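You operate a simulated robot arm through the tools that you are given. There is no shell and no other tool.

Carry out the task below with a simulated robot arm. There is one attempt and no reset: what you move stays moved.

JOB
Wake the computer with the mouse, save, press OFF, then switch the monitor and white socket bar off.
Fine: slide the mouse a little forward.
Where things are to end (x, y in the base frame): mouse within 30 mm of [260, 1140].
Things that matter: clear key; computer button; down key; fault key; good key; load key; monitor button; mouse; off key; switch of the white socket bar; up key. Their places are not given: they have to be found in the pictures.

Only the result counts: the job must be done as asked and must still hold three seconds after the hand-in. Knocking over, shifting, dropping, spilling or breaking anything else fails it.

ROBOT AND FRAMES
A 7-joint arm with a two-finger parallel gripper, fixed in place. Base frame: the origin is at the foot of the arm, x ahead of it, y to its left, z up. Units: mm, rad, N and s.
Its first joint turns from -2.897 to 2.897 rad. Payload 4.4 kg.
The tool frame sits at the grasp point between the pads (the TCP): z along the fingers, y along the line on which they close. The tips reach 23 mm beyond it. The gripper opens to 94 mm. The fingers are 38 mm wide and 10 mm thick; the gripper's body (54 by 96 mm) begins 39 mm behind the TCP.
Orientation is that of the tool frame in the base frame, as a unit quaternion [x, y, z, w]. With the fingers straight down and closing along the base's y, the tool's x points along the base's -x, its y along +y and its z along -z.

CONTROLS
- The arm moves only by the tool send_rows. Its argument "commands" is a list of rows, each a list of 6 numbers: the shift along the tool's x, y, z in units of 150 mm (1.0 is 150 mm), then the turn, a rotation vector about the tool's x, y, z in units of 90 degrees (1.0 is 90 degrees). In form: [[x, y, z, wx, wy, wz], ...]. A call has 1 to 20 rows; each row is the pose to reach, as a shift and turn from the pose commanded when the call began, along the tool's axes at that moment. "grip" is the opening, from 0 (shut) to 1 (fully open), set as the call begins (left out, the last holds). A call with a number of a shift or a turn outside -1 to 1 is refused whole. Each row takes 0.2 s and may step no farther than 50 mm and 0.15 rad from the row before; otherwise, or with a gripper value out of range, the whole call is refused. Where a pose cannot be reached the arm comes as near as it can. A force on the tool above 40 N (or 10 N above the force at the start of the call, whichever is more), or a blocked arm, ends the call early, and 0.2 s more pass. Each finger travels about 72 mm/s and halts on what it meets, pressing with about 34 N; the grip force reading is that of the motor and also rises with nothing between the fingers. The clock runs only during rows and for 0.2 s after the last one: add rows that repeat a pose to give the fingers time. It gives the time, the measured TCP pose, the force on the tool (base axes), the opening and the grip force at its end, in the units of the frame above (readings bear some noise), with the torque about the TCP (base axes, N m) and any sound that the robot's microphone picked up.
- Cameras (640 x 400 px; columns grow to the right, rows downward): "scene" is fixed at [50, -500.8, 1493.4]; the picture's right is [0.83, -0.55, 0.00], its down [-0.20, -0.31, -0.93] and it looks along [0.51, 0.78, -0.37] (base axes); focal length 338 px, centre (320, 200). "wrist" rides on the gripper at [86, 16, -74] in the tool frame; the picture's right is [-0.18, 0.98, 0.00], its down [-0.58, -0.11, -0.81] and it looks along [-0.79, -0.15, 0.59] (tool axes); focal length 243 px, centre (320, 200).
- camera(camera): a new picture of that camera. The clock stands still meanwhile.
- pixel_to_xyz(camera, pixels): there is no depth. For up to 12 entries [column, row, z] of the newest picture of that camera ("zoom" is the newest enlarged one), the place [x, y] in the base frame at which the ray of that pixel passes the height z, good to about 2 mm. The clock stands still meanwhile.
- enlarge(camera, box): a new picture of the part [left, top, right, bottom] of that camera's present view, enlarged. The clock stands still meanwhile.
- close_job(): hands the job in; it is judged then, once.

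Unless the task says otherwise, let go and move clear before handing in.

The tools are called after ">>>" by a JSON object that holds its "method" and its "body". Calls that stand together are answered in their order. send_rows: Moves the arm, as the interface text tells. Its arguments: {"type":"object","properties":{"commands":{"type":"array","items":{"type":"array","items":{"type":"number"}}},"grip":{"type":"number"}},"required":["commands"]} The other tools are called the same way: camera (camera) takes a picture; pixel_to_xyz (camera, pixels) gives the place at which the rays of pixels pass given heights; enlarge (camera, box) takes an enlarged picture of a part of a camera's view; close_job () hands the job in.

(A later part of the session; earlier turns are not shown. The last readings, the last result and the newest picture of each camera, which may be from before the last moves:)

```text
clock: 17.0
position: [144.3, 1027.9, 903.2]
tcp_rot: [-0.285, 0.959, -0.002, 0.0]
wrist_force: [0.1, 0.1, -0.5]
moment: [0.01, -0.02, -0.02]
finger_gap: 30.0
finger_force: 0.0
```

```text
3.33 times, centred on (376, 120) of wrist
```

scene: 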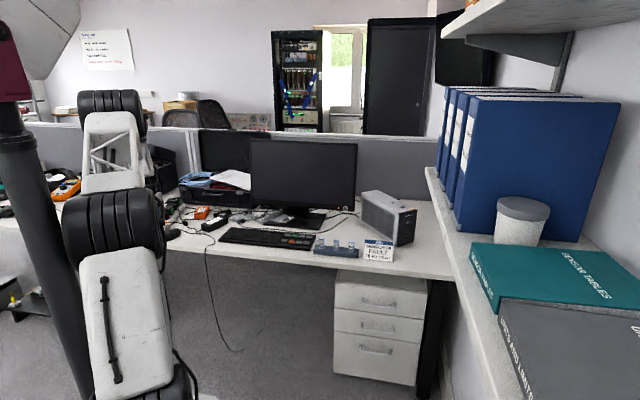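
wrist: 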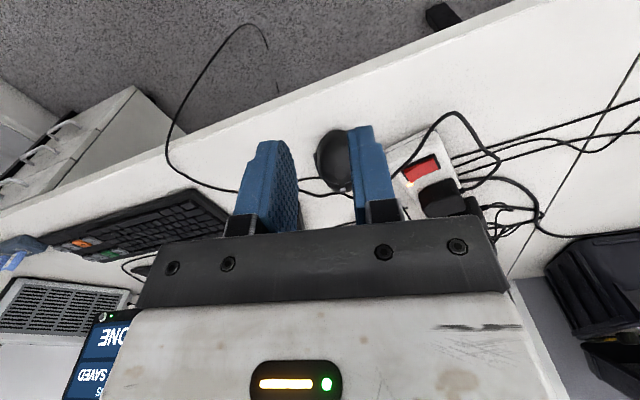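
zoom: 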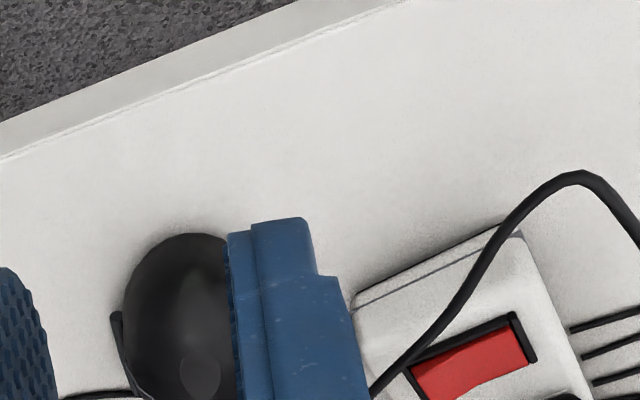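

The finger hides part of the mouse. I'll open the gripper and rise 130 mm for a clean overhead view.

>>> {"method": "send_rows", "body": {"commands": [[0, 0.02, -0.2, 0, 0, 0], [0, 0.04, -0.4, 0, 0, 0], [0, 0.06, -0.6, 0, 0, 0], [0, 0.08, -0.8, 0, 0, 0], [0, 0.1, -0.9, 0, 0, 0]], "grip": 1}}

>>> {"method": "camera", "body": {"camera": "wrist"}}

>>> {"method": "enlarge", "body": {"camera": "wrist", "box": [290, 40, 450, 140]}}

```text
clock: 18.2
position: [135.7, 1041.6, 1039.7]
tcp_rot: [-0.284, 0.959, 0.001, -0.001]
wrist_force: [-0.5, 0.6, 0.0]
moment: [0.01, -0.01, -0.02]
finger_gap: 94.2
finger_force: 0.1
```

```text
taken
```

wrist: 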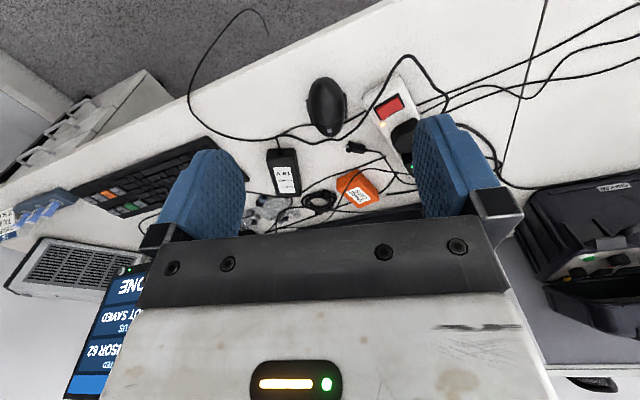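

```text
4.00 times, centred on (370, 90) of wrist
```

zoom: 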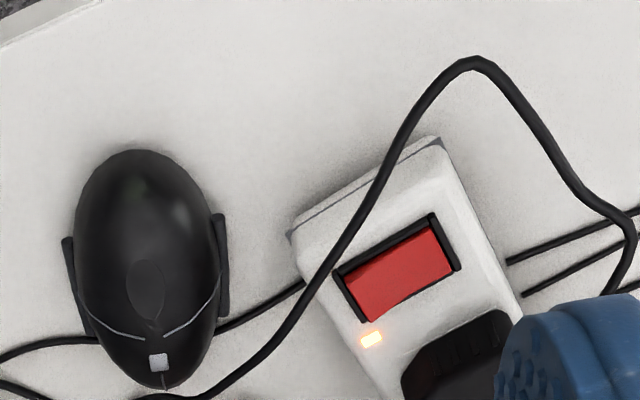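

>>> {"method": "pixel_to_xyz", "body": {"camera": "zoom", "pixels": [[133, 150, 735], [170, 388, 735], [66, 238, 745], [88, 333, 745], [218, 213, 745], [224, 315, 745], [148, 270, 735], [290, 233, 735], [290, 233, 745], [405, 270, 772], [370, 339, 769], [370, 290, 778]]}}

>>> {"method": "pixel_to_xyz", "body": {"camera": "zoom", "pixels": [[420, 138, 735], [350, 295, 775], [440, 235, 768], [365, 320, 775], [455, 268, 768], [132, 150, 750], [405, 250, 770], [400, 285, 770]]}}

```text
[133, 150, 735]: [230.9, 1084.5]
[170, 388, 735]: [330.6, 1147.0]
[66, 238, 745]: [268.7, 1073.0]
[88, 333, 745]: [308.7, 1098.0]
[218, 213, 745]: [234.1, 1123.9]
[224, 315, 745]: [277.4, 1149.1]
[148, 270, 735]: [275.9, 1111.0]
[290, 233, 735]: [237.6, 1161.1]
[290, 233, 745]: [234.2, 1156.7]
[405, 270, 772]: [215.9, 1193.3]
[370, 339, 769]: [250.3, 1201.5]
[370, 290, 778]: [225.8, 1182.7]
```

```text
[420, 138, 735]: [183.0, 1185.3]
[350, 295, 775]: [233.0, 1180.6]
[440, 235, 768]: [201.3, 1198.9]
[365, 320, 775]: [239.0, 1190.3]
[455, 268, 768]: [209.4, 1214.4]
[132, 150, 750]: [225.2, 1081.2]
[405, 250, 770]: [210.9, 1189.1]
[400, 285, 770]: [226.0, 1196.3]
```

Mouse centre is now about [276,1113] (31 mm from goal), heading 32°. I'll close the fingers and hover on its right side, then nudge it ~17 mm left, which keeps ~12 mm from the bar corner at [235,1159].

>>> {"method": "send_rows", "body": {"commands": [[-0.124, -0.06, 0.03, 0, 0, 0], [-0.248, -0.12, 0.06, 0, 0, 0], [-0.371, -0.18, 0.09, 0, 0, 0], [-0.495, -0.24, 0.12, 0, 0, 0], [-0.619, -0.3, 0.15, 0, 0, 0], [-0.743, -0.36, 0.18, 0, 0, 0], [-0.866, -0.42, 0.21, 0, 0, 0], [-0.99, -0.483, 0.24, 0, 0, 0]], "grip": 0}}

>>> {"method": "send_rows", "body": {"commands": [[0, 0, 0.17, 0, -0.04, 0], [0, 0, 0.34, 0, -0.08, 0], [0, 0, 0.51, 0, -0.12, 0], [0, 0, 0.68, 0, -0.16, 0], [0, 0, 0.85, 0, -0.2, 0], [0, 0, 0.98, 0, -0.222, 0]]}}

>>> {"method": "camera", "body": {"camera": "wrist"}}

```text
clock: 20.0
position: [299.7, 1063.5, 1004.0]
tcp_rot: [-0.284, 0.959, 0.0, 0.0]
wrist_force: [0.0, -1.2, -0.2]
moment: [0.01, 0.0, -0.04]
finger_gap: 0.0
finger_force: 34.0
```

```text
clock: 21.4
position: [300.3, 1059.6, 858.2]
tcp_rot: [-0.28, 0.944, 0.05, 0.168]
wrist_force: [-0.4, 0.1, 0.1]
moment: [-0.01, -0.01, 0.01]
finger_gap: 0.1
finger_force: 33.9
```

```text
taken
```

wrist: 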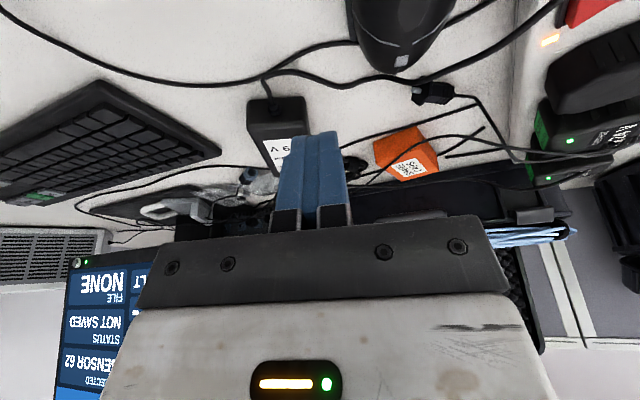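

Hover reached beside the mouse with ~17 mm side clearance. Lower 88 mm straight down.

>>> {"method": "send_rows", "body": {"commands": [[0.04, 0, 0.11, 0, 0, 0], [0.08, 0, 0.22, 0, 0, 0], [0.12, 0, 0.33, 0, 0, 0], [0.15, 0, 0.413, 0, 0, 0], [0.175, 0, 0.482, 0, 0, 0], [0.2, 0, 0.551, 0, 0, 0], [0.2, 0, 0.551, 0, 0, 0]]}}

>>> {"method": "camera", "body": {"camera": "wrist"}}

>>> {"method": "enlarge", "body": {"camera": "scene", "box": [150, 195, 246, 255]}}

```text
clock: 23.0
position: [299.8, 1059.6, 769.3]
tcp_rot: [-0.28, 0.944, 0.049, 0.166]
wrist_force: [0.3, 0.0, 0.2]
moment: [0.02, 0.05, 0.01]
finger_gap: 0.0
finger_force: 33.9
```

```text
taken
```

wrist: 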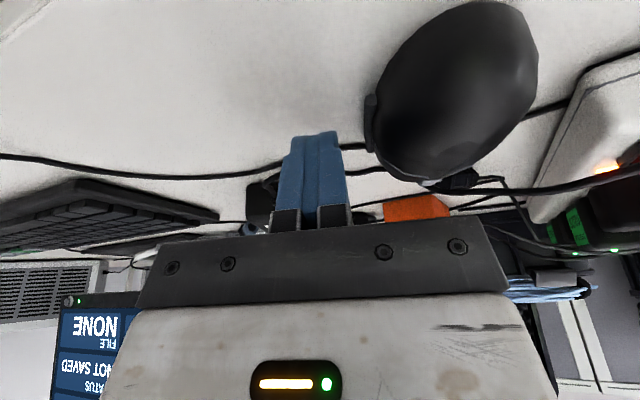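

```text
6.67 times, centred on (198, 225) of scene
```

zoom: 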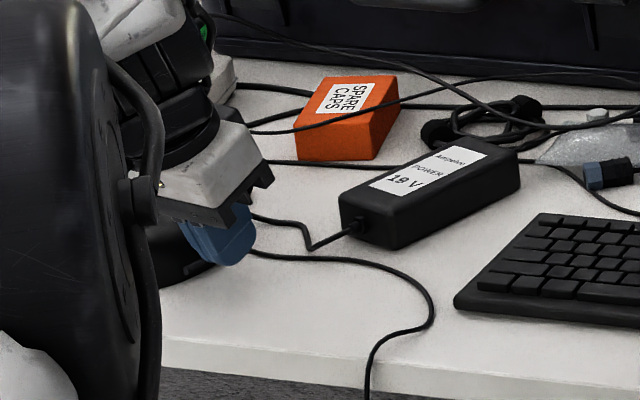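

The closed fingers sit right of the mouse's side rail (368,120). Push 34 mm to the left (17 mm free travel + ~17 mm push), slowly.

>>> {"method": "send_rows", "body": {"commands": [[0, 0.04, 0, 0, 0, 0], [0, 0.08, 0, 0, 0, 0], [0, 0.11, 0, 0, 0, 0], [0, 0.14, 0, 0, 0, 0], [0, 0.17, 0, 0, 0, 0], [0, 0.2, 0, 0, 0, 0], [0, 0.227, 0, 0, 0, 0], [0, 0.227, 0, 0, 0, 0]]}}

>>> {"method": "camera", "body": {"camera": "wrist"}}

```text
clock: 24.8
position: [281.7, 1087.7, 768.8]
tcp_rot: [-0.28, 0.944, 0.049, 0.166]
wrist_force: [0.0, -0.6, -0.3]
moment: [-0.05, 0.01, -0.01]
finger_gap: 0.0
finger_force: 33.8
```

```text
taken
```

wrist: 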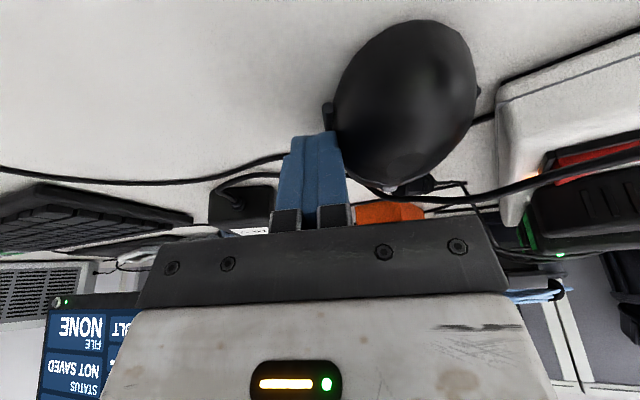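

The fingers touch the mouse and it has slid left. Back off to the right, then rise for measuring.

>>> {"method": "send_rows", "body": {"commands": [[0, -0.06, 0, 0, 0, 0], [0, -0.12, 0, 0, 0, 0], [0, -0.18, 0, 0, 0, 0], [-0.06, -0.18, -0.165, 0, 0, 0], [-0.12, -0.18, -0.33, 0, 0, 0], [-0.18, -0.18, -0.495, 0, 0.05, 0], [-0.24, -0.18, -0.66, 0, 0.1, 0], [-0.3, -0.18, -0.825, 0, 0.15, 0], [-0.34, -0.18, -0.96, 0, 0.222, 0]]}}

>>> {"method": "send_rows", "body": {"commands": [[0.15, 0.1, -0.1, 0, 0, 0], [0.3, 0.2, -0.2, 0, 0, 0], [0.45, 0.3, -0.3, 0, 0, 0], [0.6, 0.4, -0.4, 0, 0, 0], [0.75, 0.5, -0.5, 0, 0, 0], [0.9, 0.6, -0.6, 0, 0, 0], [0.99, 0.7, -0.7, 0, 0, 0]], "grip": 1}}

>>> {"method": "camera", "body": {"camera": "wrist"}}

```text
clock: 26.8
position: [295.3, 1064.2, 920.2]
tcp_rot: [-0.285, 0.959, 0.0, 0.0]
wrist_force: [0.3, -0.1, -0.5]
moment: [-0.02, -0.03, 0.03]
finger_gap: 0.1
finger_force: 33.9
```

```text
clock: 28.4
position: [112.0, 1072.3, 1024.2]
tcp_rot: [-0.285, 0.959, -0.001, 0.0]
wrist_force: [0.9, -0.4, 0.3]
moment: [-0.04, -0.01, -0.01]
finger_gap: 94.0
finger_force: 0.0
```

```text
taken
```

wrist: 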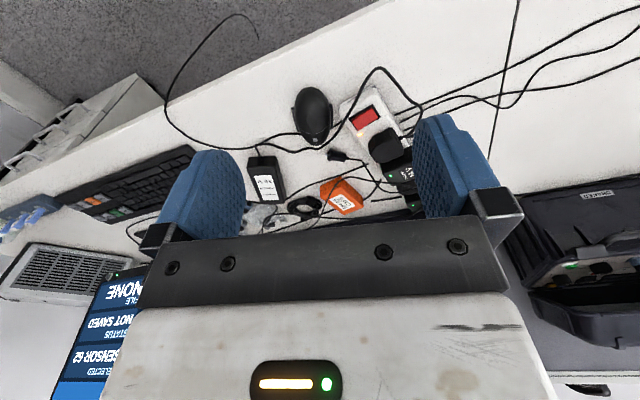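

>>> {"method": "enlarge", "body": {"camera": "wrist", "box": [270, 65, 430, 165]}}

```text
4.00 times, centred on (350, 115) of wrist
```

zoom: 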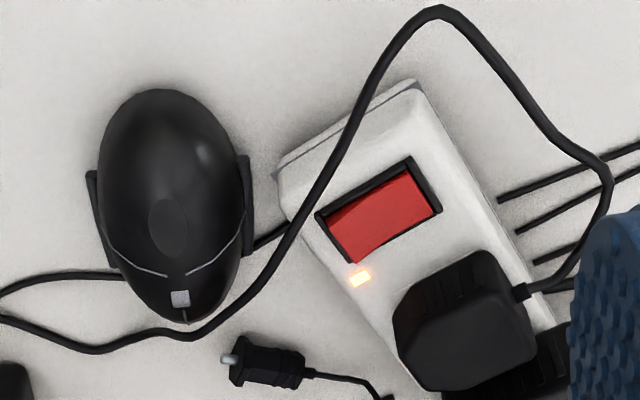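

>>> {"method": "pixel_to_xyz", "body": {"camera": "zoom", "pixels": [[160, 88, 740], [188, 323, 735], [92, 172, 745], [113, 265, 745], [243, 155, 745], [250, 252, 745], [275, 172, 735], [172, 215, 735], [333, 225, 775], [360, 278, 769], [425, 190, 768], [380, 213, 770]]}}

>>> {"method": "enlarge", "body": {"camera": "wrist", "box": [335, 100, 399, 140]}}

```text
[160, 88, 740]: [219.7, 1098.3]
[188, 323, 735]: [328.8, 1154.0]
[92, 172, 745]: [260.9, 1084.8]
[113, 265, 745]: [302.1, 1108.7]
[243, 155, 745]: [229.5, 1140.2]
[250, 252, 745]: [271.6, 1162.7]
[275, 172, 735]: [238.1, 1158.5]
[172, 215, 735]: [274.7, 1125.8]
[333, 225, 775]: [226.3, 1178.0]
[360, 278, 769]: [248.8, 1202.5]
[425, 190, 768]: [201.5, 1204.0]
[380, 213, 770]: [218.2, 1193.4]
```

```text
10.00 times, centred on (367, 120) of wrist
```

zoom: 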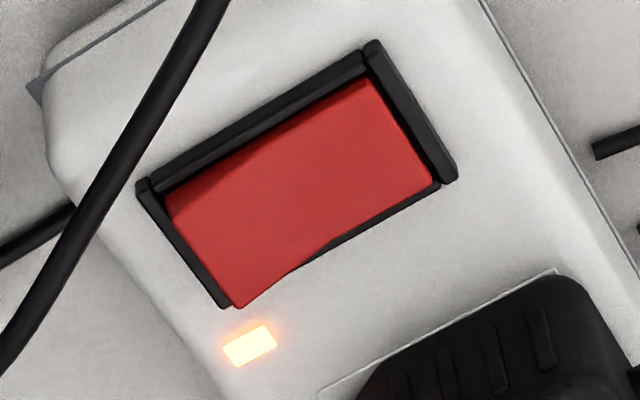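

The mouse centre is now about [270,1125], 18 mm from the goal and ~12 mm clear of the bar; the wake is done. Now I travel at height to the keyboard with closed fingers.

>>> {"method": "send_rows", "body": {"commands": [[-0.03, -0.2, 0, 0, 0, 0], [-0.06, -0.4, 0, 0, 0, 0], [-0.09, -0.6, 0, 0, 0, 0], [-0.12, -0.8, 0, 0, 0, 0], [-0.15, -1, 0, 0, 0, 0]], "grip": 0}}

>>> {"method": "send_rows", "body": {"commands": [[-0.03, -0.2, 0, 0, 0, 0], [-0.06, -0.4, 0, 0, 0, 0], [-0.09, -0.6, 0, 0, 0, 0], [-0.12, -0.8, 0, 0, 0, 0], [-0.15, -1, 0, 0, 0, 0]]}}

>>> {"method": "send_rows", "body": {"commands": [[-0.03, -0.2, 0, 0, 0, -0.03], [-0.06, -0.4, 0, 0, 0, -0.06], [-0.09, -0.6, 0, 0, 0, -0.09], [-0.12, -0.8, 0, 0, 0, -0.11], [-0.15, -1, 0, 0, 0, -0.133]]}}

>>> {"method": "camera", "body": {"camera": "wrist"}}

>>> {"method": "camera", "body": {"camera": "scene"}}

```text
clock: 29.6
position: [213.3, 959.2, 1027.2]
tcp_rot: [-0.284, 0.959, 0.0, 0.0]
wrist_force: [-0.2, 0.6, -0.1]
moment: [-0.01, 0.02, -0.04]
finger_gap: 0.0
finger_force: 34.4
```

```text
clock: 30.8
position: [315.2, 844.4, 1030.4]
tcp_rot: [-0.285, 0.959, 0.0, 0.0]
wrist_force: [-0.1, 0.5, -0.5]
moment: [-0.04, 0.01, -0.02]
finger_gap: 0.1
finger_force: 34.2
```

```text
clock: 32.0
position: [412.9, 732.8, 1025.6]
tcp_rot: [-0.383, 0.924, 0.0, 0.0]
wrist_force: [0.8, 0.5, -1.1]
moment: [0.03, 0.05, 0.03]
finger_gap: 0.1
finger_force: 34.2
```

```text
taken
```

wrist: 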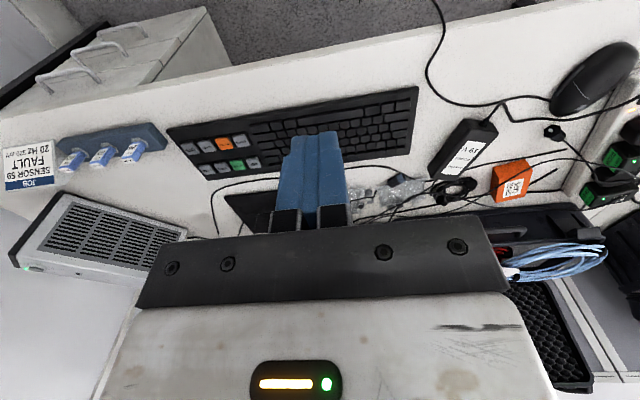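

```text
taken
```

scene: 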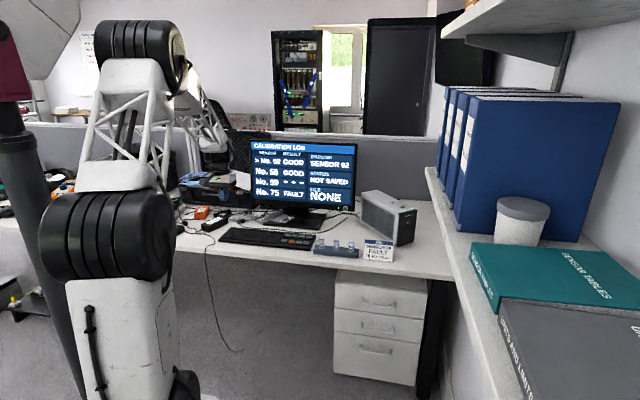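

The mouse stays put and the keys are visible at wrist (180–260,130–175). Refine their positions.

>>> {"method": "enlarge", "body": {"camera": "wrist", "box": [160, 115, 288, 195]}}

```text
5.00 times, centred on (224, 155) of wrist
```

zoom: 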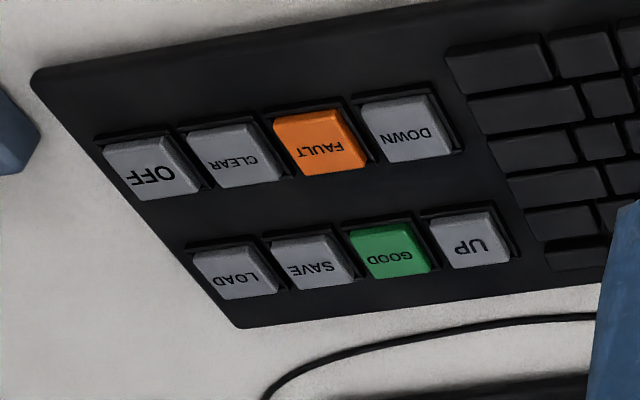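

>>> {"method": "pixel_to_xyz", "body": {"camera": "zoom", "pixels": [[317, 264, 745], [317, 264, 752], [317, 264, 758], [152, 169, 745], [152, 169, 752], [152, 169, 758], [470, 243, 752], [413, 127, 752], [240, 273, 752], [322, 141, 752]]}}

>>> {"method": "pixel_to_xyz", "body": {"camera": "scene", "pixels": [[302, 236.2, 745], [302, 236.2, 752], [302, 236.2, 758], [306.2, 242.7, 745], [306.2, 242.7, 752], [306.2, 242.7, 758], [287.9, 234.7, 752]]}}

>>> {"method": "enlarge", "body": {"camera": "scene", "box": [270, 220, 334, 260]}}

```text
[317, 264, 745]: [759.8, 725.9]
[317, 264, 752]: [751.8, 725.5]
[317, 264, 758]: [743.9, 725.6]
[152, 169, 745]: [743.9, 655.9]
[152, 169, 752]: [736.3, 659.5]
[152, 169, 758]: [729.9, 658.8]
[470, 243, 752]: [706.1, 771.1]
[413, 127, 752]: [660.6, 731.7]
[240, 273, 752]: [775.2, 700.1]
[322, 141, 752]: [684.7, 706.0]
```

```text
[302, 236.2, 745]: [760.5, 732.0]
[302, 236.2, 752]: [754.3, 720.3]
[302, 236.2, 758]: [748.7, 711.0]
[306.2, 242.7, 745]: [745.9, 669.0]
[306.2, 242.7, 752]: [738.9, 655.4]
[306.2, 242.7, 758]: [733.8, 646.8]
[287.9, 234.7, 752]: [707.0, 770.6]
```

```text
10.00 times, centred on (302, 240) of scene
```

zoom: 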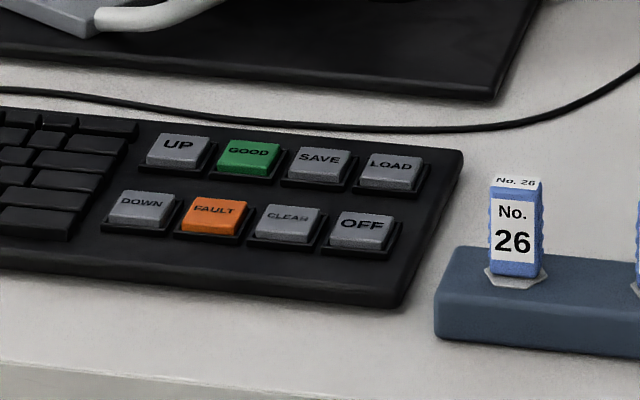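

SAVE key top ≈ [756,724,750], OFF ≈ [738,658,750]. Before pressing OFF I also check how tall and near the sensor vials are (No. 26 at scene (321,240)).

>>> {"method": "pixel_to_xyz", "body": {"camera": "scene", "pixels": [[321.5, 248.3, 755], [321.5, 248.3, 765], [321.5, 238.2, 780], [321.5, 238.2, 790], [321.5, 238.2, 800], [321.5, 238.2, 810]]}}

>>> {"method": "enlarge", "body": {"camera": "wrist", "box": [0, 100, 192, 220]}}

>>> {"method": "pixel_to_xyz", "body": {"camera": "zoom", "pixels": [[440, 155, 760], [440, 155, 790], [440, 155, 800], [420, 185, 760], [370, 165, 790]]}}

```text
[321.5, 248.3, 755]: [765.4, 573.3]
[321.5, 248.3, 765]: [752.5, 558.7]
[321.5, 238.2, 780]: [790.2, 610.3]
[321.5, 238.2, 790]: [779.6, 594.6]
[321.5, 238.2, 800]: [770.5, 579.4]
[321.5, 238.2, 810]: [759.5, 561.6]
```

```text
3.33 times, centred on (96, 160) of wrist
```

zoom: 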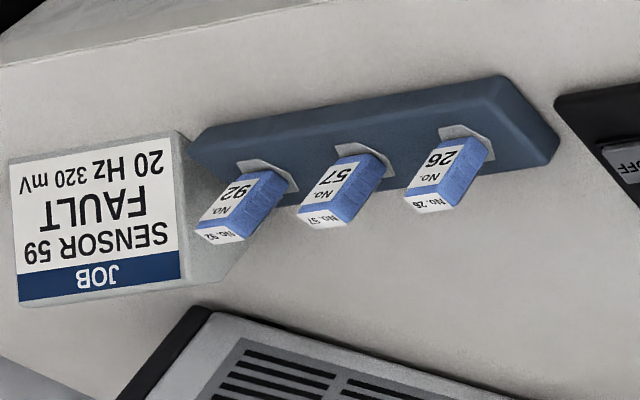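

```text
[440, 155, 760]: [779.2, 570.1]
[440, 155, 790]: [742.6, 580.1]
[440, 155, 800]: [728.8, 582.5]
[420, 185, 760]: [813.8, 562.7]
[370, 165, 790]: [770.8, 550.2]
```

Vial No. 26 stands at about [768,575] with top near z 800, ~80 mm right of the OFF key line: clear of the hand's 48 mm half width. Moving to hover over SAVE.

>>> {"method": "send_rows", "body": {"commands": [[-0.137, -0.138, 0.06, 0, 0, 0], [-0.273, -0.277, 0.12, 0, 0, 0], [-0.41, -0.415, 0.18, 0, 0, 0], [-0.547, -0.553, 0.24, 0, 0, 0], [-0.683, -0.692, 0.3, 0, 0, 0], [-0.82, -0.83, 0.4, 0, 0, 0]]}}

>>> {"method": "send_rows", "body": {"commands": [[-0.137, -0.138, 0.12, 0, -0.04, 0], [-0.273, -0.277, 0.24, 0, -0.08, 0], [-0.41, -0.415, 0.36, 0, -0.12, 0], [-0.547, -0.553, 0.5, 0, -0.16, 0], [-0.683, -0.692, 0.65, 0, -0.2, 0], [-0.82, -0.83, 0.84, 0, -0.222, 0], [-0.82, -0.83, 0.84, 0, -0.222, 0]]}}

>>> {"method": "camera", "body": {"camera": "wrist"}}

>>> {"method": "enlarge", "body": {"camera": "scene", "box": [240, 190, 368, 270]}}

```text
clock: 33.4
position: [590.9, 730.9, 970.8]
tcp_rot: [-0.382, 0.924, 0.0, 0.001]
wrist_force: [0.0, 0.4, 0.1]
moment: [0.01, 0.01, -0.02]
finger_gap: 0.0
finger_force: 33.6
```

```text
clock: 35.0
position: [766.8, 730.1, 842.7]
tcp_rot: [-0.377, 0.91, 0.067, 0.16]
wrist_force: [0.4, -0.6, -0.4]
moment: [0.0, 0.02, 0.0]
finger_gap: 0.0
finger_force: 34.2
```

```text
taken
```

wrist: 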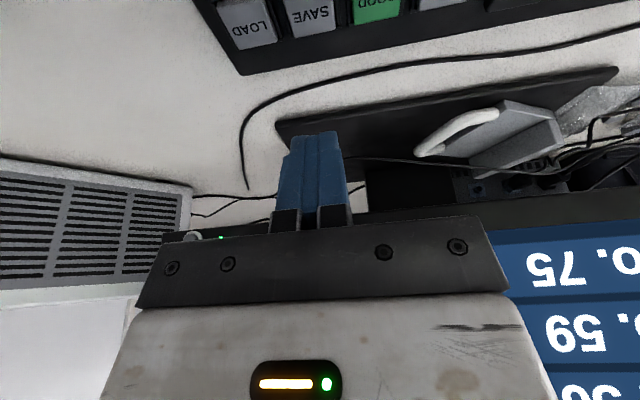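

```text
5.00 times, centred on (304, 230) of scene
```

zoom: 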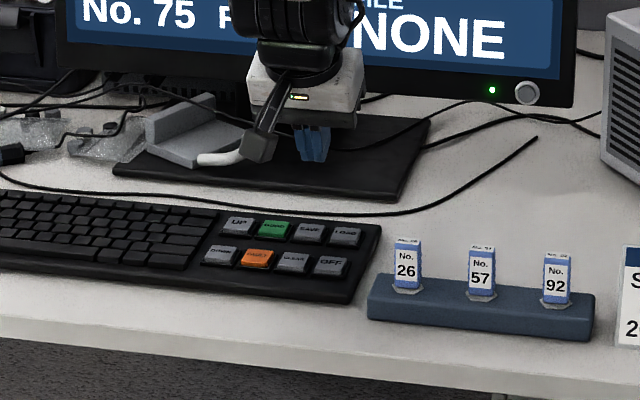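

Hovering at [767,730,843]. SAVE appears near (312,15) at the picture's top; I'll re-measure it from this close view.

>>> {"method": "enlarge", "body": {"camera": "wrist", "box": [200, 0, 360, 100]}}

>>> {"method": "pixel_to_xyz", "body": {"camera": "wrist", "pixels": [[312, 16, 750], [250, 26, 750], [312, 16, 745], [237, 74, 738]]}}

```text
4.00 times, centred on (280, 50) of wrist
```

zoom: 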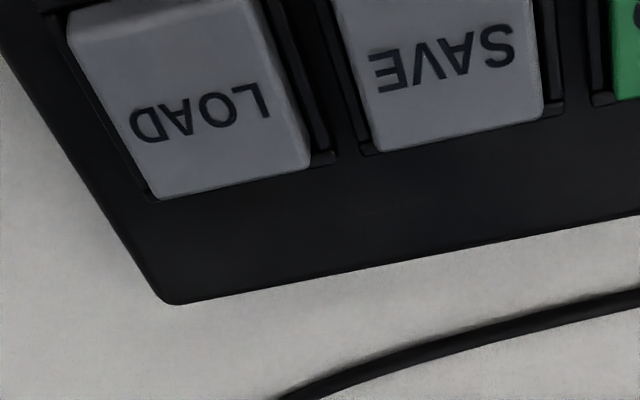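

```text
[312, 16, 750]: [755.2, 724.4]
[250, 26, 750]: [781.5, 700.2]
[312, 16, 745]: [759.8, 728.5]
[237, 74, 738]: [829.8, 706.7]
```

SAVE centre confirmed at ≈[756,724,750]. Lower to ~9 mm above the key with a small sideways correction.

>>> {"method": "send_rows", "body": {"commands": [[0.035, 0.01, 0.085, 0, 0, 0], [0.07, 0.02, 0.17, 0, 0, 0], [0.105, 0.02, 0.255, 0, 0, 0], [0.1375, 0.02, 0.34, 0, 0, 0], [0.1375, 0.02, 0.34, 0, 0, 0]]}}

>>> {"method": "camera", "body": {"camera": "wrist"}}

>>> {"method": "enlarge", "body": {"camera": "scene", "box": [270, 215, 334, 255]}}

```text
clock: 36.2
position: [761.7, 730.3, 785.7]
tcp_rot: [-0.377, 0.91, 0.066, 0.16]
wrist_force: [-0.4, 0.9, -0.6]
moment: [-0.02, -0.02, 0.0]
finger_gap: 0.0
finger_force: 34.1
```

```text
taken
```

wrist: 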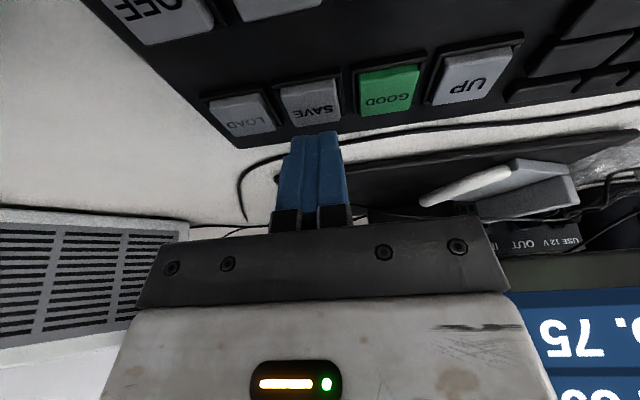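

```text
10.00 times, centred on (302, 235) of scene
```

zoom: 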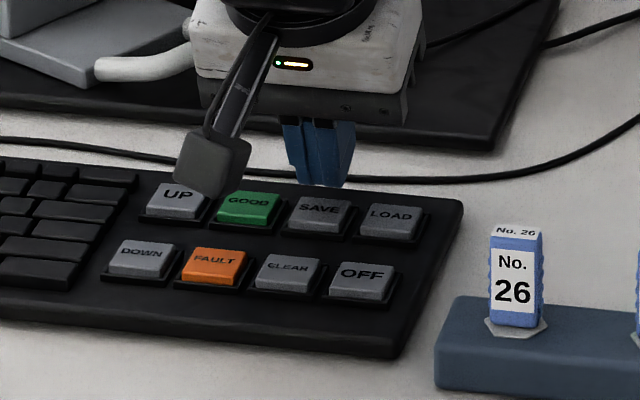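

The tips are right over SAVE (scene zoom (322,187)), ~10 mm above. I'll shift 4 mm back and go down about 10 mm, then check force.

>>> {"method": "send_rows", "body": {"commands": [[0.03, 0, 0.01, 0, 0, 0], [0.039, 0, 0.03, 0, 0, 0], [0.048, 0, 0.0535, 0, 0, 0], [0.048, 0, 0.0535, 0, 0, 0]]}}

>>> {"method": "enlarge", "body": {"camera": "scene", "box": [270, 215, 334, 255]}}

>>> {"method": "camera", "body": {"camera": "wrist"}}

```text
clock: 37.2
position: [759.6, 727.2, 776.4]
tcp_rot: [-0.377, 0.909, 0.068, 0.162]
wrist_force: [-0.1, 1.1, 6.2]
moment: [0.02, 0.06, -0.03]
finger_gap: 0.0
finger_force: 33.9
heard: click
```

```text
10.00 times, centred on (302, 235) of scene
```

zoom: 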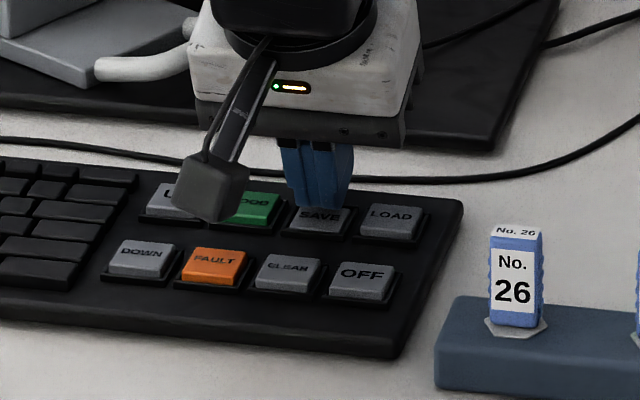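

```text
taken
```

wrist: 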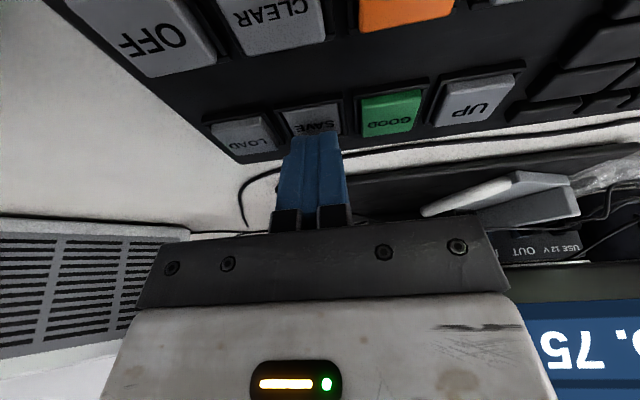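

A click was heard with 6 N on the tool, and the SAVE key is pressed. I'll lift off and read the screen.

>>> {"method": "send_rows", "body": {"commands": [[-0.025, 0, -0.063, 0, 0, 0], [-0.06, 0, -0.16, 0, 0, 0], [-0.1, 0, -0.27, 0, 0, 0], [-0.137, 0, -0.376, 0, 0, 0]]}}

>>> {"method": "enlarge", "body": {"camera": "scene", "box": [240, 130, 368, 210]}}

>>> {"method": "camera", "body": {"camera": "wrist"}}

```text
clock: 38.2
position: [761.1, 727.6, 835.4]
tcp_rot: [-0.377, 0.91, 0.067, 0.16]
wrist_force: [-0.7, -0.2, -0.6]
moment: [-0.02, -0.01, 0.0]
finger_gap: 0.0
finger_force: 33.8
```

```text
5.00 times, centred on (304, 170) of scene
```

zoom: 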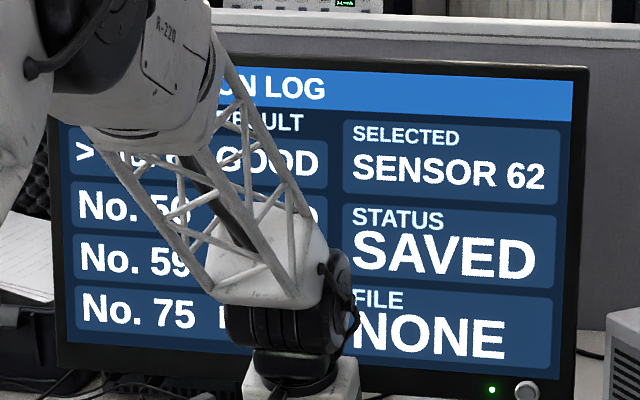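

```text
taken
```

wrist: 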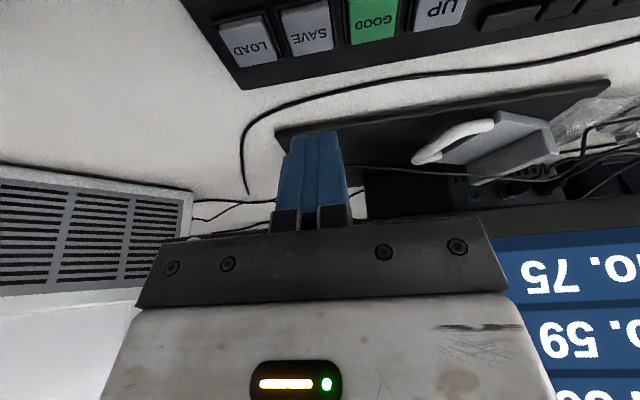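

Screen shows STATUS: SAVED. Now shift to OFF: 58 mm back toward the user and 34 mm right, staying at height.

>>> {"method": "send_rows", "body": {"commands": [[0.12, -0.075, -0.044, 0, 0, 0], [0.24, -0.15, -0.088, 0, 0, 0], [0.363, -0.227, -0.132, 0, 0, 0], [0.363, -0.227, -0.132, 0, 0, 0]]}}

>>> {"method": "camera", "body": {"camera": "wrist"}}

>>> {"method": "enlarge", "body": {"camera": "scene", "box": [270, 215, 334, 255]}}

```text
clock: 39.2
position: [744.0, 663.8, 835.6]
tcp_rot: [-0.377, 0.91, 0.066, 0.161]
wrist_force: [0.1, 0.1, 0.5]
moment: [-0.01, 0.02, -0.03]
finger_gap: 0.0
finger_force: 34.3
```

```text
taken
```

wrist: 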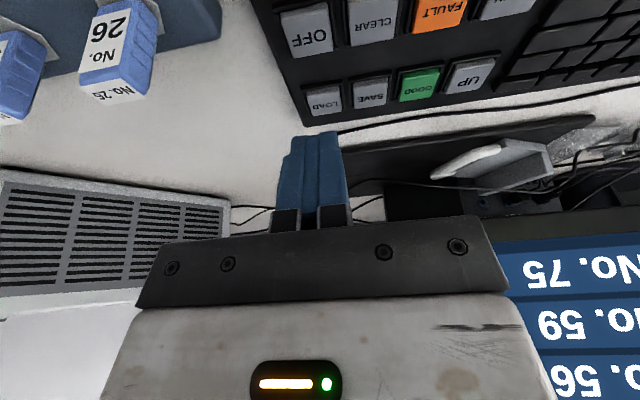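

```text
10.00 times, centred on (302, 235) of scene
```

zoom: 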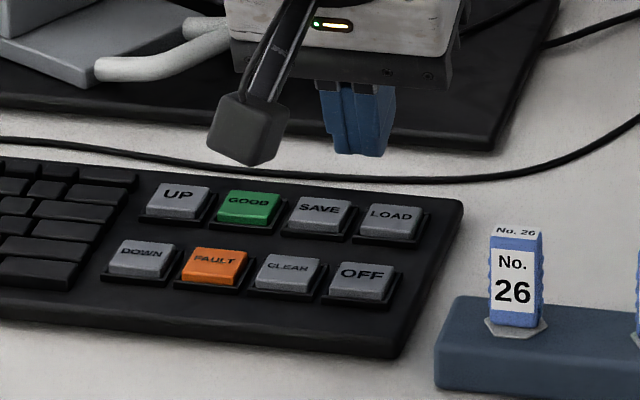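

>>> {"method": "pixel_to_xyz", "body": {"camera": "wrist", "pixels": [[308, 31, 750], [374, 22, 750], [369, 93, 750], [323, 101, 750]]}}

>>> {"method": "send_rows", "body": {"commands": [[0.025, 0, 0.07, 0, 0, 0], [0.05, 0, 0.14, 0, 0, 0], [0.075, 0, 0.21, 0, 0, 0], [0.1, 0, 0.275, 0, 0, 0], [0.1, 0, 0.275, 0, 0, 0]]}}

>>> {"method": "camera", "body": {"camera": "wrist"}}

>>> {"method": "enlarge", "body": {"camera": "scene", "box": [270, 215, 334, 255]}}

```text
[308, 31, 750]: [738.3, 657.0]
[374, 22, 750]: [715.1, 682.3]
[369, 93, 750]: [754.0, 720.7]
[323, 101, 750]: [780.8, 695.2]
```

```text
clock: 40.4
position: [741.1, 663.2, 792.1]
tcp_rot: [-0.377, 0.91, 0.066, 0.161]
wrist_force: [-0.3, -0.3, 0.8]
moment: [0.01, 0.01, 0.02]
finger_gap: 0.0
finger_force: 34.0
```

```text
taken
```

wrist: 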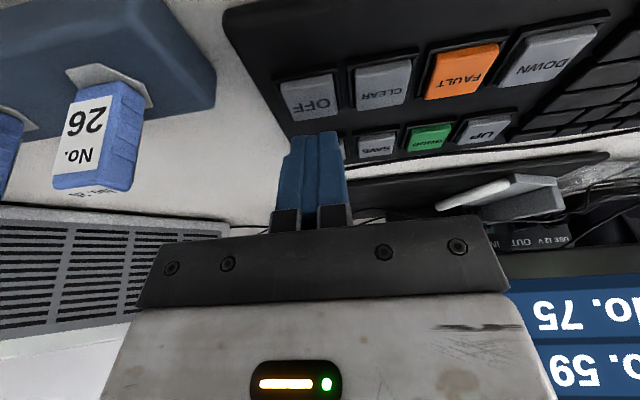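

```text
10.00 times, centred on (302, 235) of scene
```

zoom: 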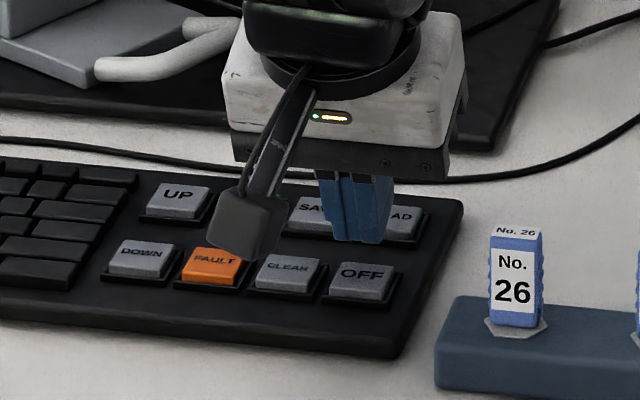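

OFF centre re-measured at [738,657]; the hand is centred over it within ~2 mm. Press down the last ~16 mm gently.

>>> {"method": "send_rows", "body": {"commands": [[0.02, -0.014, 0.03, 0, 0, 0], [0.03, -0.014, 0.055, 0, 0, 0], [0.038, -0.014, 0.077, 0, 0, 0], [0.046, -0.014, 0.097, 0, 0, 0], [0.046, -0.014, 0.097, 0, 0, 0]]}}

>>> {"method": "enlarge", "body": {"camera": "scene", "box": [270, 215, 334, 255]}}

>>> {"method": "enlarge", "body": {"camera": "scene", "box": [240, 130, 440, 255]}}

```text
clock: 41.6
position: [742.5, 660.5, 777.4]
tcp_rot: [-0.377, 0.91, 0.066, 0.161]
wrist_force: [-0.8, -0.7, 1.5]
moment: [0.01, 0.0, 0.01]
finger_gap: 0.0
finger_force: 34.2
heard: click
```

```text
10.00 times, centred on (302, 235) of scene
```

zoom: 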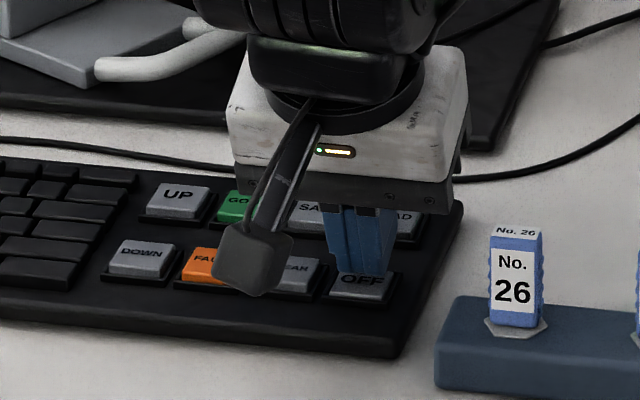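

```text
3.20 times, centred on (340, 192) of scene
```

zoom: 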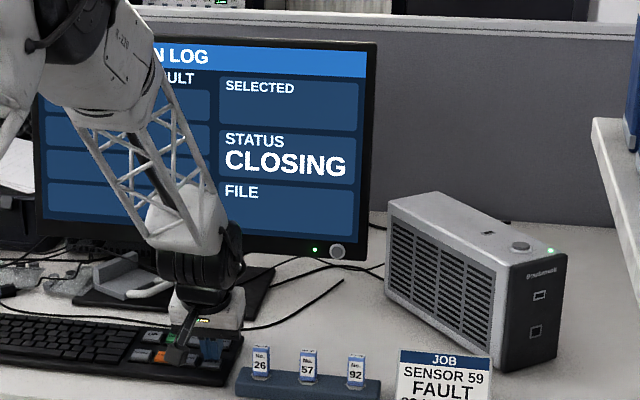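

Click heard; screen says STATUS: CLOSING. I'll lift off and wait for the computer (green LED at zoom (550,250)) to shut down before touching the monitor.

>>> {"method": "send_rows", "body": {"commands": [[-0.03, 0, -0.08, 0, 0, 0], [-0.06, 0, -0.16, 0, 0, 0], [-0.1, 0, -0.27, 0, 0, 0], [-0.14, 0, -0.38, 0, 0, 0], [-0.18, 0, -0.49, 0, 0, 0], [-0.22, 0, -0.6, 0, 0, 0], [-0.22, 0, -0.6, 0, 0, 0], [-0.22, 0, -0.6, 0, 0, 0], [-0.22, 0, -0.6, 0, 0, 0], [-0.22, 0, -0.6, 0, 0, 0], [-0.22, 0, -0.6, 0, 0, 0], [-0.22, 0, -0.6, 0, 0, 0], [-0.22, 0, -0.6, 0, 0, 0], [-0.22, 0, -0.6, 0, 0, 0], [-0.22, 0, -0.6, 0, 0, 0]]}}

>>> {"method": "enlarge", "body": {"camera": "scene", "box": [240, 130, 440, 255]}}

>>> {"method": "camera", "body": {"camera": "wrist"}}

```text
clock: 44.8
position: [740.8, 661.0, 871.5]
tcp_rot: [-0.377, 0.91, 0.066, 0.16]
wrist_force: [-1.0, 0.5, -0.9]
moment: [0.0, -0.01, -0.03]
finger_gap: 0.0
finger_force: 34.2
```

```text
3.20 times, centred on (340, 192) of scene
```

zoom: 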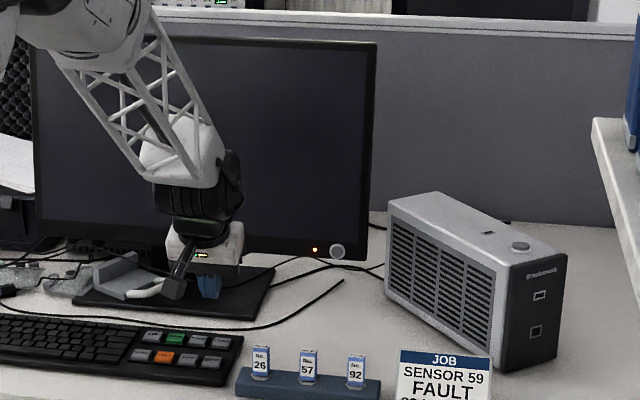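

```text
taken
```

wrist: 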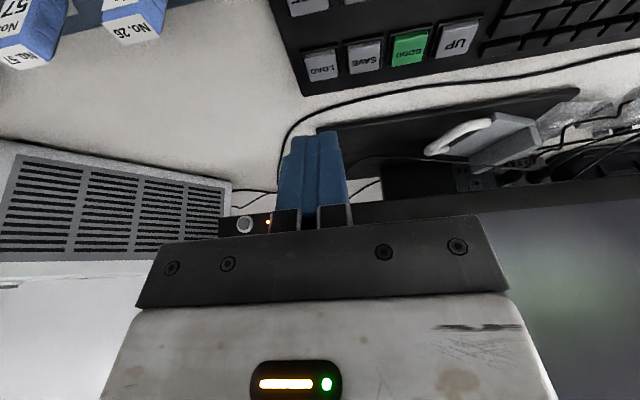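

The computer's LED is off and the monitor LED is amber: shutdown is complete. Now triangulate the monitor button (wrist (245,225)).

>>> {"method": "enlarge", "body": {"camera": "wrist", "box": [210, 195, 290, 245]}}

>>> {"method": "pixel_to_xyz", "body": {"camera": "wrist", "pixels": [[244.5, 225, 820], [244.5, 225, 835], [244.5, 225, 850], [267.5, 222, 820], [267.5, 222, 835], [267.5, 222, 850]]}}

>>> {"method": "enlarge", "body": {"camera": "scene", "box": [320, 190, 368, 220]}}

>>> {"method": "pixel_to_xyz", "body": {"camera": "scene", "pixels": [[345.5, 208.5, 820], [345.5, 208.5, 835], [345.5, 208.5, 850], [338.5, 208, 820], [338.5, 208, 835], [338.5, 208, 850]]}}

```text
8.00 times, centred on (250, 220) of wrist
```

zoom: 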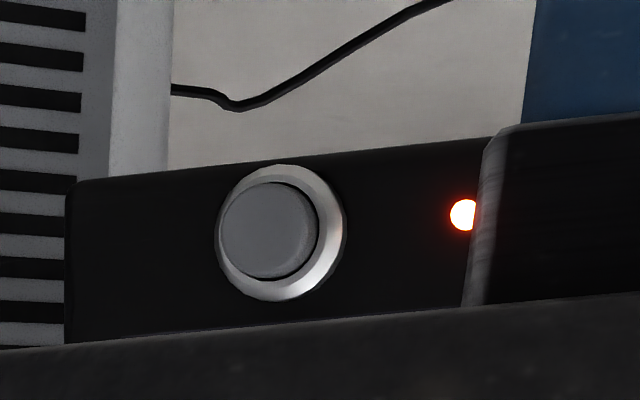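

```text
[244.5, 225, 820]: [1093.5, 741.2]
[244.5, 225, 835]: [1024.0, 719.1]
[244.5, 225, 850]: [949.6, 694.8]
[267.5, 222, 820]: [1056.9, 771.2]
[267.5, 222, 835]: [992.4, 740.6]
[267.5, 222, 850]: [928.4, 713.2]
```

```text
13.33 times, centred on (344, 205) of scene
```

zoom: 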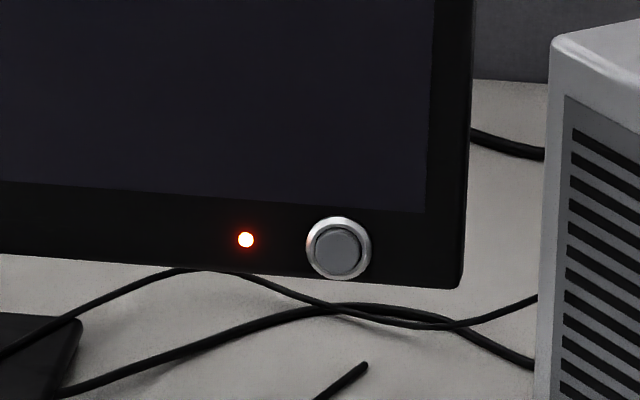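

```text
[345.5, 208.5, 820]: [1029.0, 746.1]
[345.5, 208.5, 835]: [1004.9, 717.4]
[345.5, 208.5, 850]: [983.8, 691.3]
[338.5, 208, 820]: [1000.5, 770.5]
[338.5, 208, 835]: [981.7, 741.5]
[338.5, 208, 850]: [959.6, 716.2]
```

Button ≈ [997,709,840], LED ≈ [976,734,839]. I need the monitor's facing direction and the clearances to the PC and other items around before going in.

>>> {"method": "pixel_to_xyz", "body": {"camera": "scene", "pixels": [[354.7, 211.6, 828], [251.8, 203.8, 828], [354.7, 211.6, 832], [251.8, 203.8, 832], [360.5, 221.5, 733], [396.5, 245.5, 733], [416, 241, 733], [335, 251, 733], [379, 261, 733], [322, 226, 735], [298, 230.5, 735]]}}

>>> {"method": "enlarge", "body": {"camera": "scene", "box": [240, 125, 368, 225]}}

>>> {"method": "enlarge", "body": {"camera": "scene", "box": [325, 175, 437, 265]}}

```text
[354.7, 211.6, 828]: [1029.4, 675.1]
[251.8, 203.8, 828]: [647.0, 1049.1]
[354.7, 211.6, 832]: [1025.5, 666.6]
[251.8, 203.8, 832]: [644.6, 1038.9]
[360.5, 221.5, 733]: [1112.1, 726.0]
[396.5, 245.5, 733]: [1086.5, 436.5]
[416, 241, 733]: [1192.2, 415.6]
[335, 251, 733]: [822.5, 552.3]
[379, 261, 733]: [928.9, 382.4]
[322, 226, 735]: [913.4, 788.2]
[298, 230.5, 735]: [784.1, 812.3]
```

```text
4.00 times, centred on (304, 175) of scene
```

zoom: 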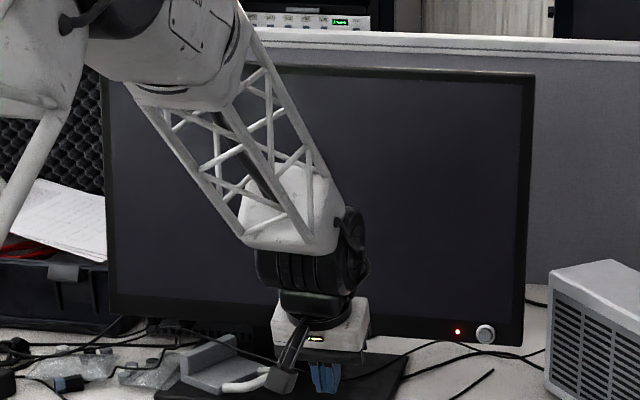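

```text
4.44 times, centred on (381, 220) of scene
```

zoom: 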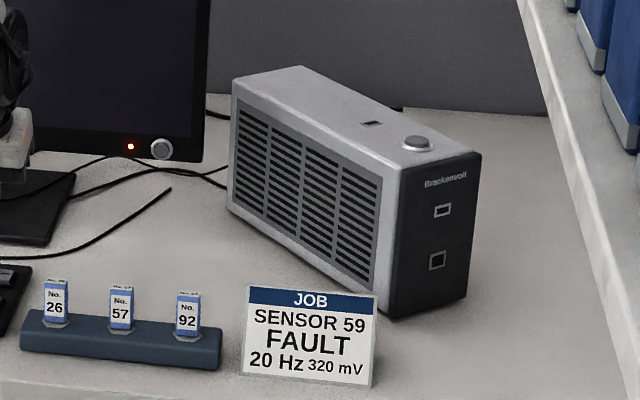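

The monitor faces az 225.6°, so the press direction is az ≈45.6°. PC side is ≥90 mm away from the hand path. I'll tilt the hand to ~55° outward in place, a bit higher, before approaching the button.

>>> {"method": "send_rows", "body": {"commands": [[-0.012, 0, -0.032, 0, -0.065, 0], [-0.024, 0, -0.064, 0, -0.13, 0], [-0.036, 0, -0.096, 0, -0.195, 0], [-0.048, 0, -0.128, 0, -0.26, 0], [-0.06, 0, -0.16, 0, -0.325, 0], [-0.068, 0, -0.188, 0, -0.389, 0], [-0.068, 0, -0.188, 0, -0.389, 0]]}}

>>> {"method": "camera", "body": {"camera": "wrist"}}

>>> {"method": "camera", "body": {"camera": "scene"}}

```text
clock: 46.4
position: [742.8, 658.7, 898.5]
tcp_rot: [-0.339, 0.82, 0.177, 0.426]
wrist_force: [-1.0, -0.2, -0.7]
moment: [0.04, -0.07, 0.0]
finger_gap: 0.0
finger_force: 34.1
```

```text
taken
```

wrist: 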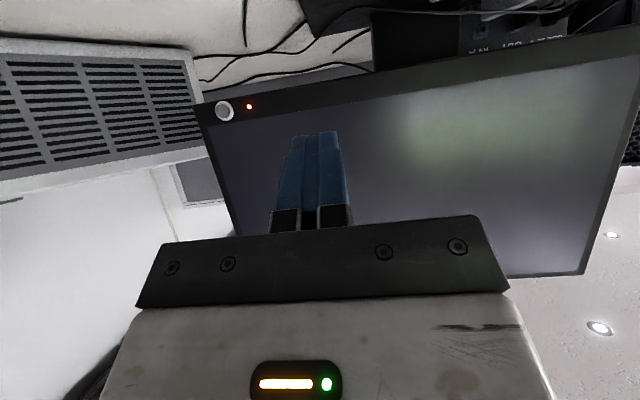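

```text
taken
```

scene: 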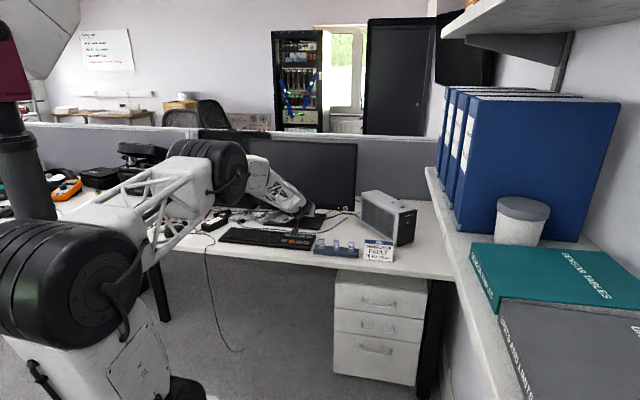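

The hand is at 55° tilt; the arm's elbow dropped lower in the scene view. I'll check the arm's clearance over the desk before going on.

>>> {"method": "enlarge", "body": {"camera": "scene", "box": [80, 130, 336, 290]}}

>>> {"method": "enlarge", "body": {"camera": "wrist", "box": [190, 85, 270, 135]}}

>>> {"method": "pixel_to_xyz", "body": {"camera": "wrist", "pixels": [[225, 111.5, 830], [225, 111.5, 840], [225, 111.5, 850], [249, 106.5, 840]]}}

```text
2.50 times, centred on (208, 210) of scene
```

zoom: 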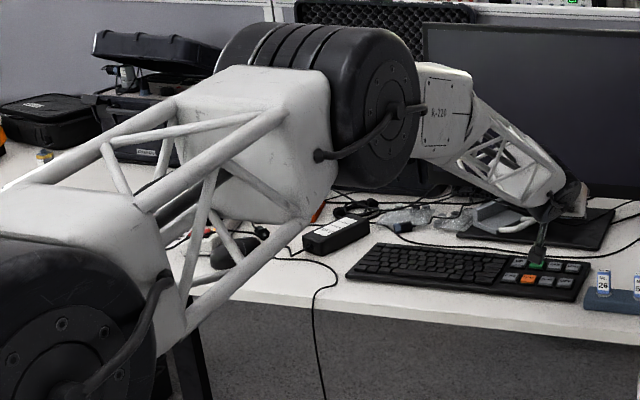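

```text
8.00 times, centred on (230, 110) of wrist
```

zoom: 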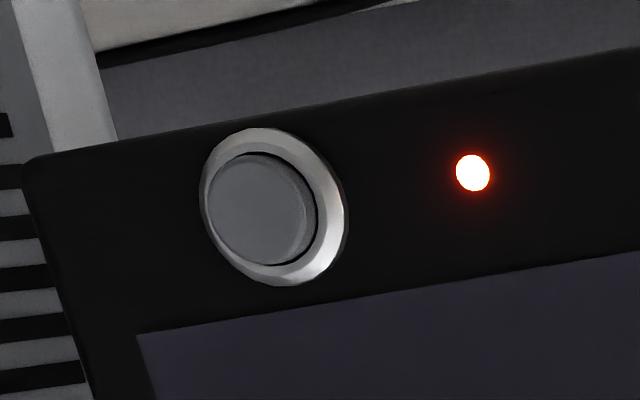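

```text
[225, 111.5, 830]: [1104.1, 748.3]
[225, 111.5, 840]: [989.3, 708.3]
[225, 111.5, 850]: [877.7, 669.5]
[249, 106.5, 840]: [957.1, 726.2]
```

The arm links ride high above the desk (elbow around z 1200), and the button is confirmed at ≈[997,710,839.5]. I move level at z≈898 to a point in front of the button first, staying above the vials.

>>> {"method": "send_rows", "body": {"commands": [[-0.077, -0.119, 0.109, 0, 0, 0], [-0.153, -0.238, 0.219, 0, 0, 0], [-0.23, -0.357, 0.328, 0, 0, 0], [-0.307, -0.477, 0.438, 0, 0, 0], [-0.383, -0.596, 0.547, 0, 0, 0], [-0.46, -0.715, 0.656, 0, 0, 0], [-0.536, -0.834, 0.766, 0, 0, 0], [-0.613, -0.953, 0.875, 0, 0, 0], [-0.613, -0.953, 0.875, 0, 0, 0]]}}

>>> {"method": "camera", "body": {"camera": "wrist"}}

>>> {"method": "camera", "body": {"camera": "scene"}}

```text
clock: 48.4
position: [957.9, 667.4, 902.6]
tcp_rot: [-0.34, 0.82, 0.176, 0.426]
wrist_force: [-0.6, 0.3, -0.5]
moment: [0.02, 0.01, 0.03]
finger_gap: 0.0
finger_force: 33.8
```

```text
taken
```

wrist: 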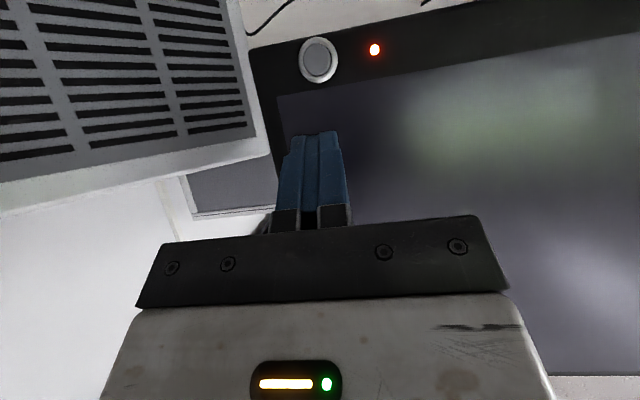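

```text
taken
```

scene: 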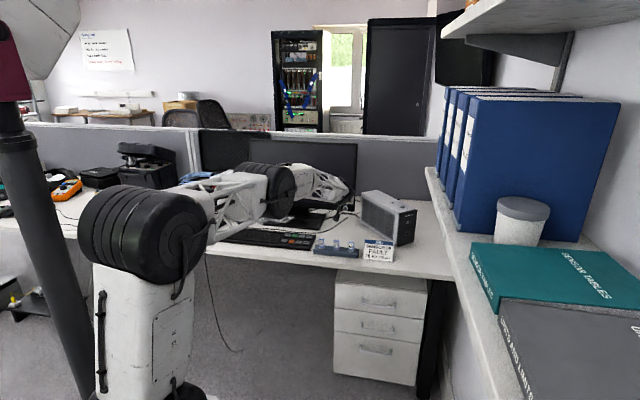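

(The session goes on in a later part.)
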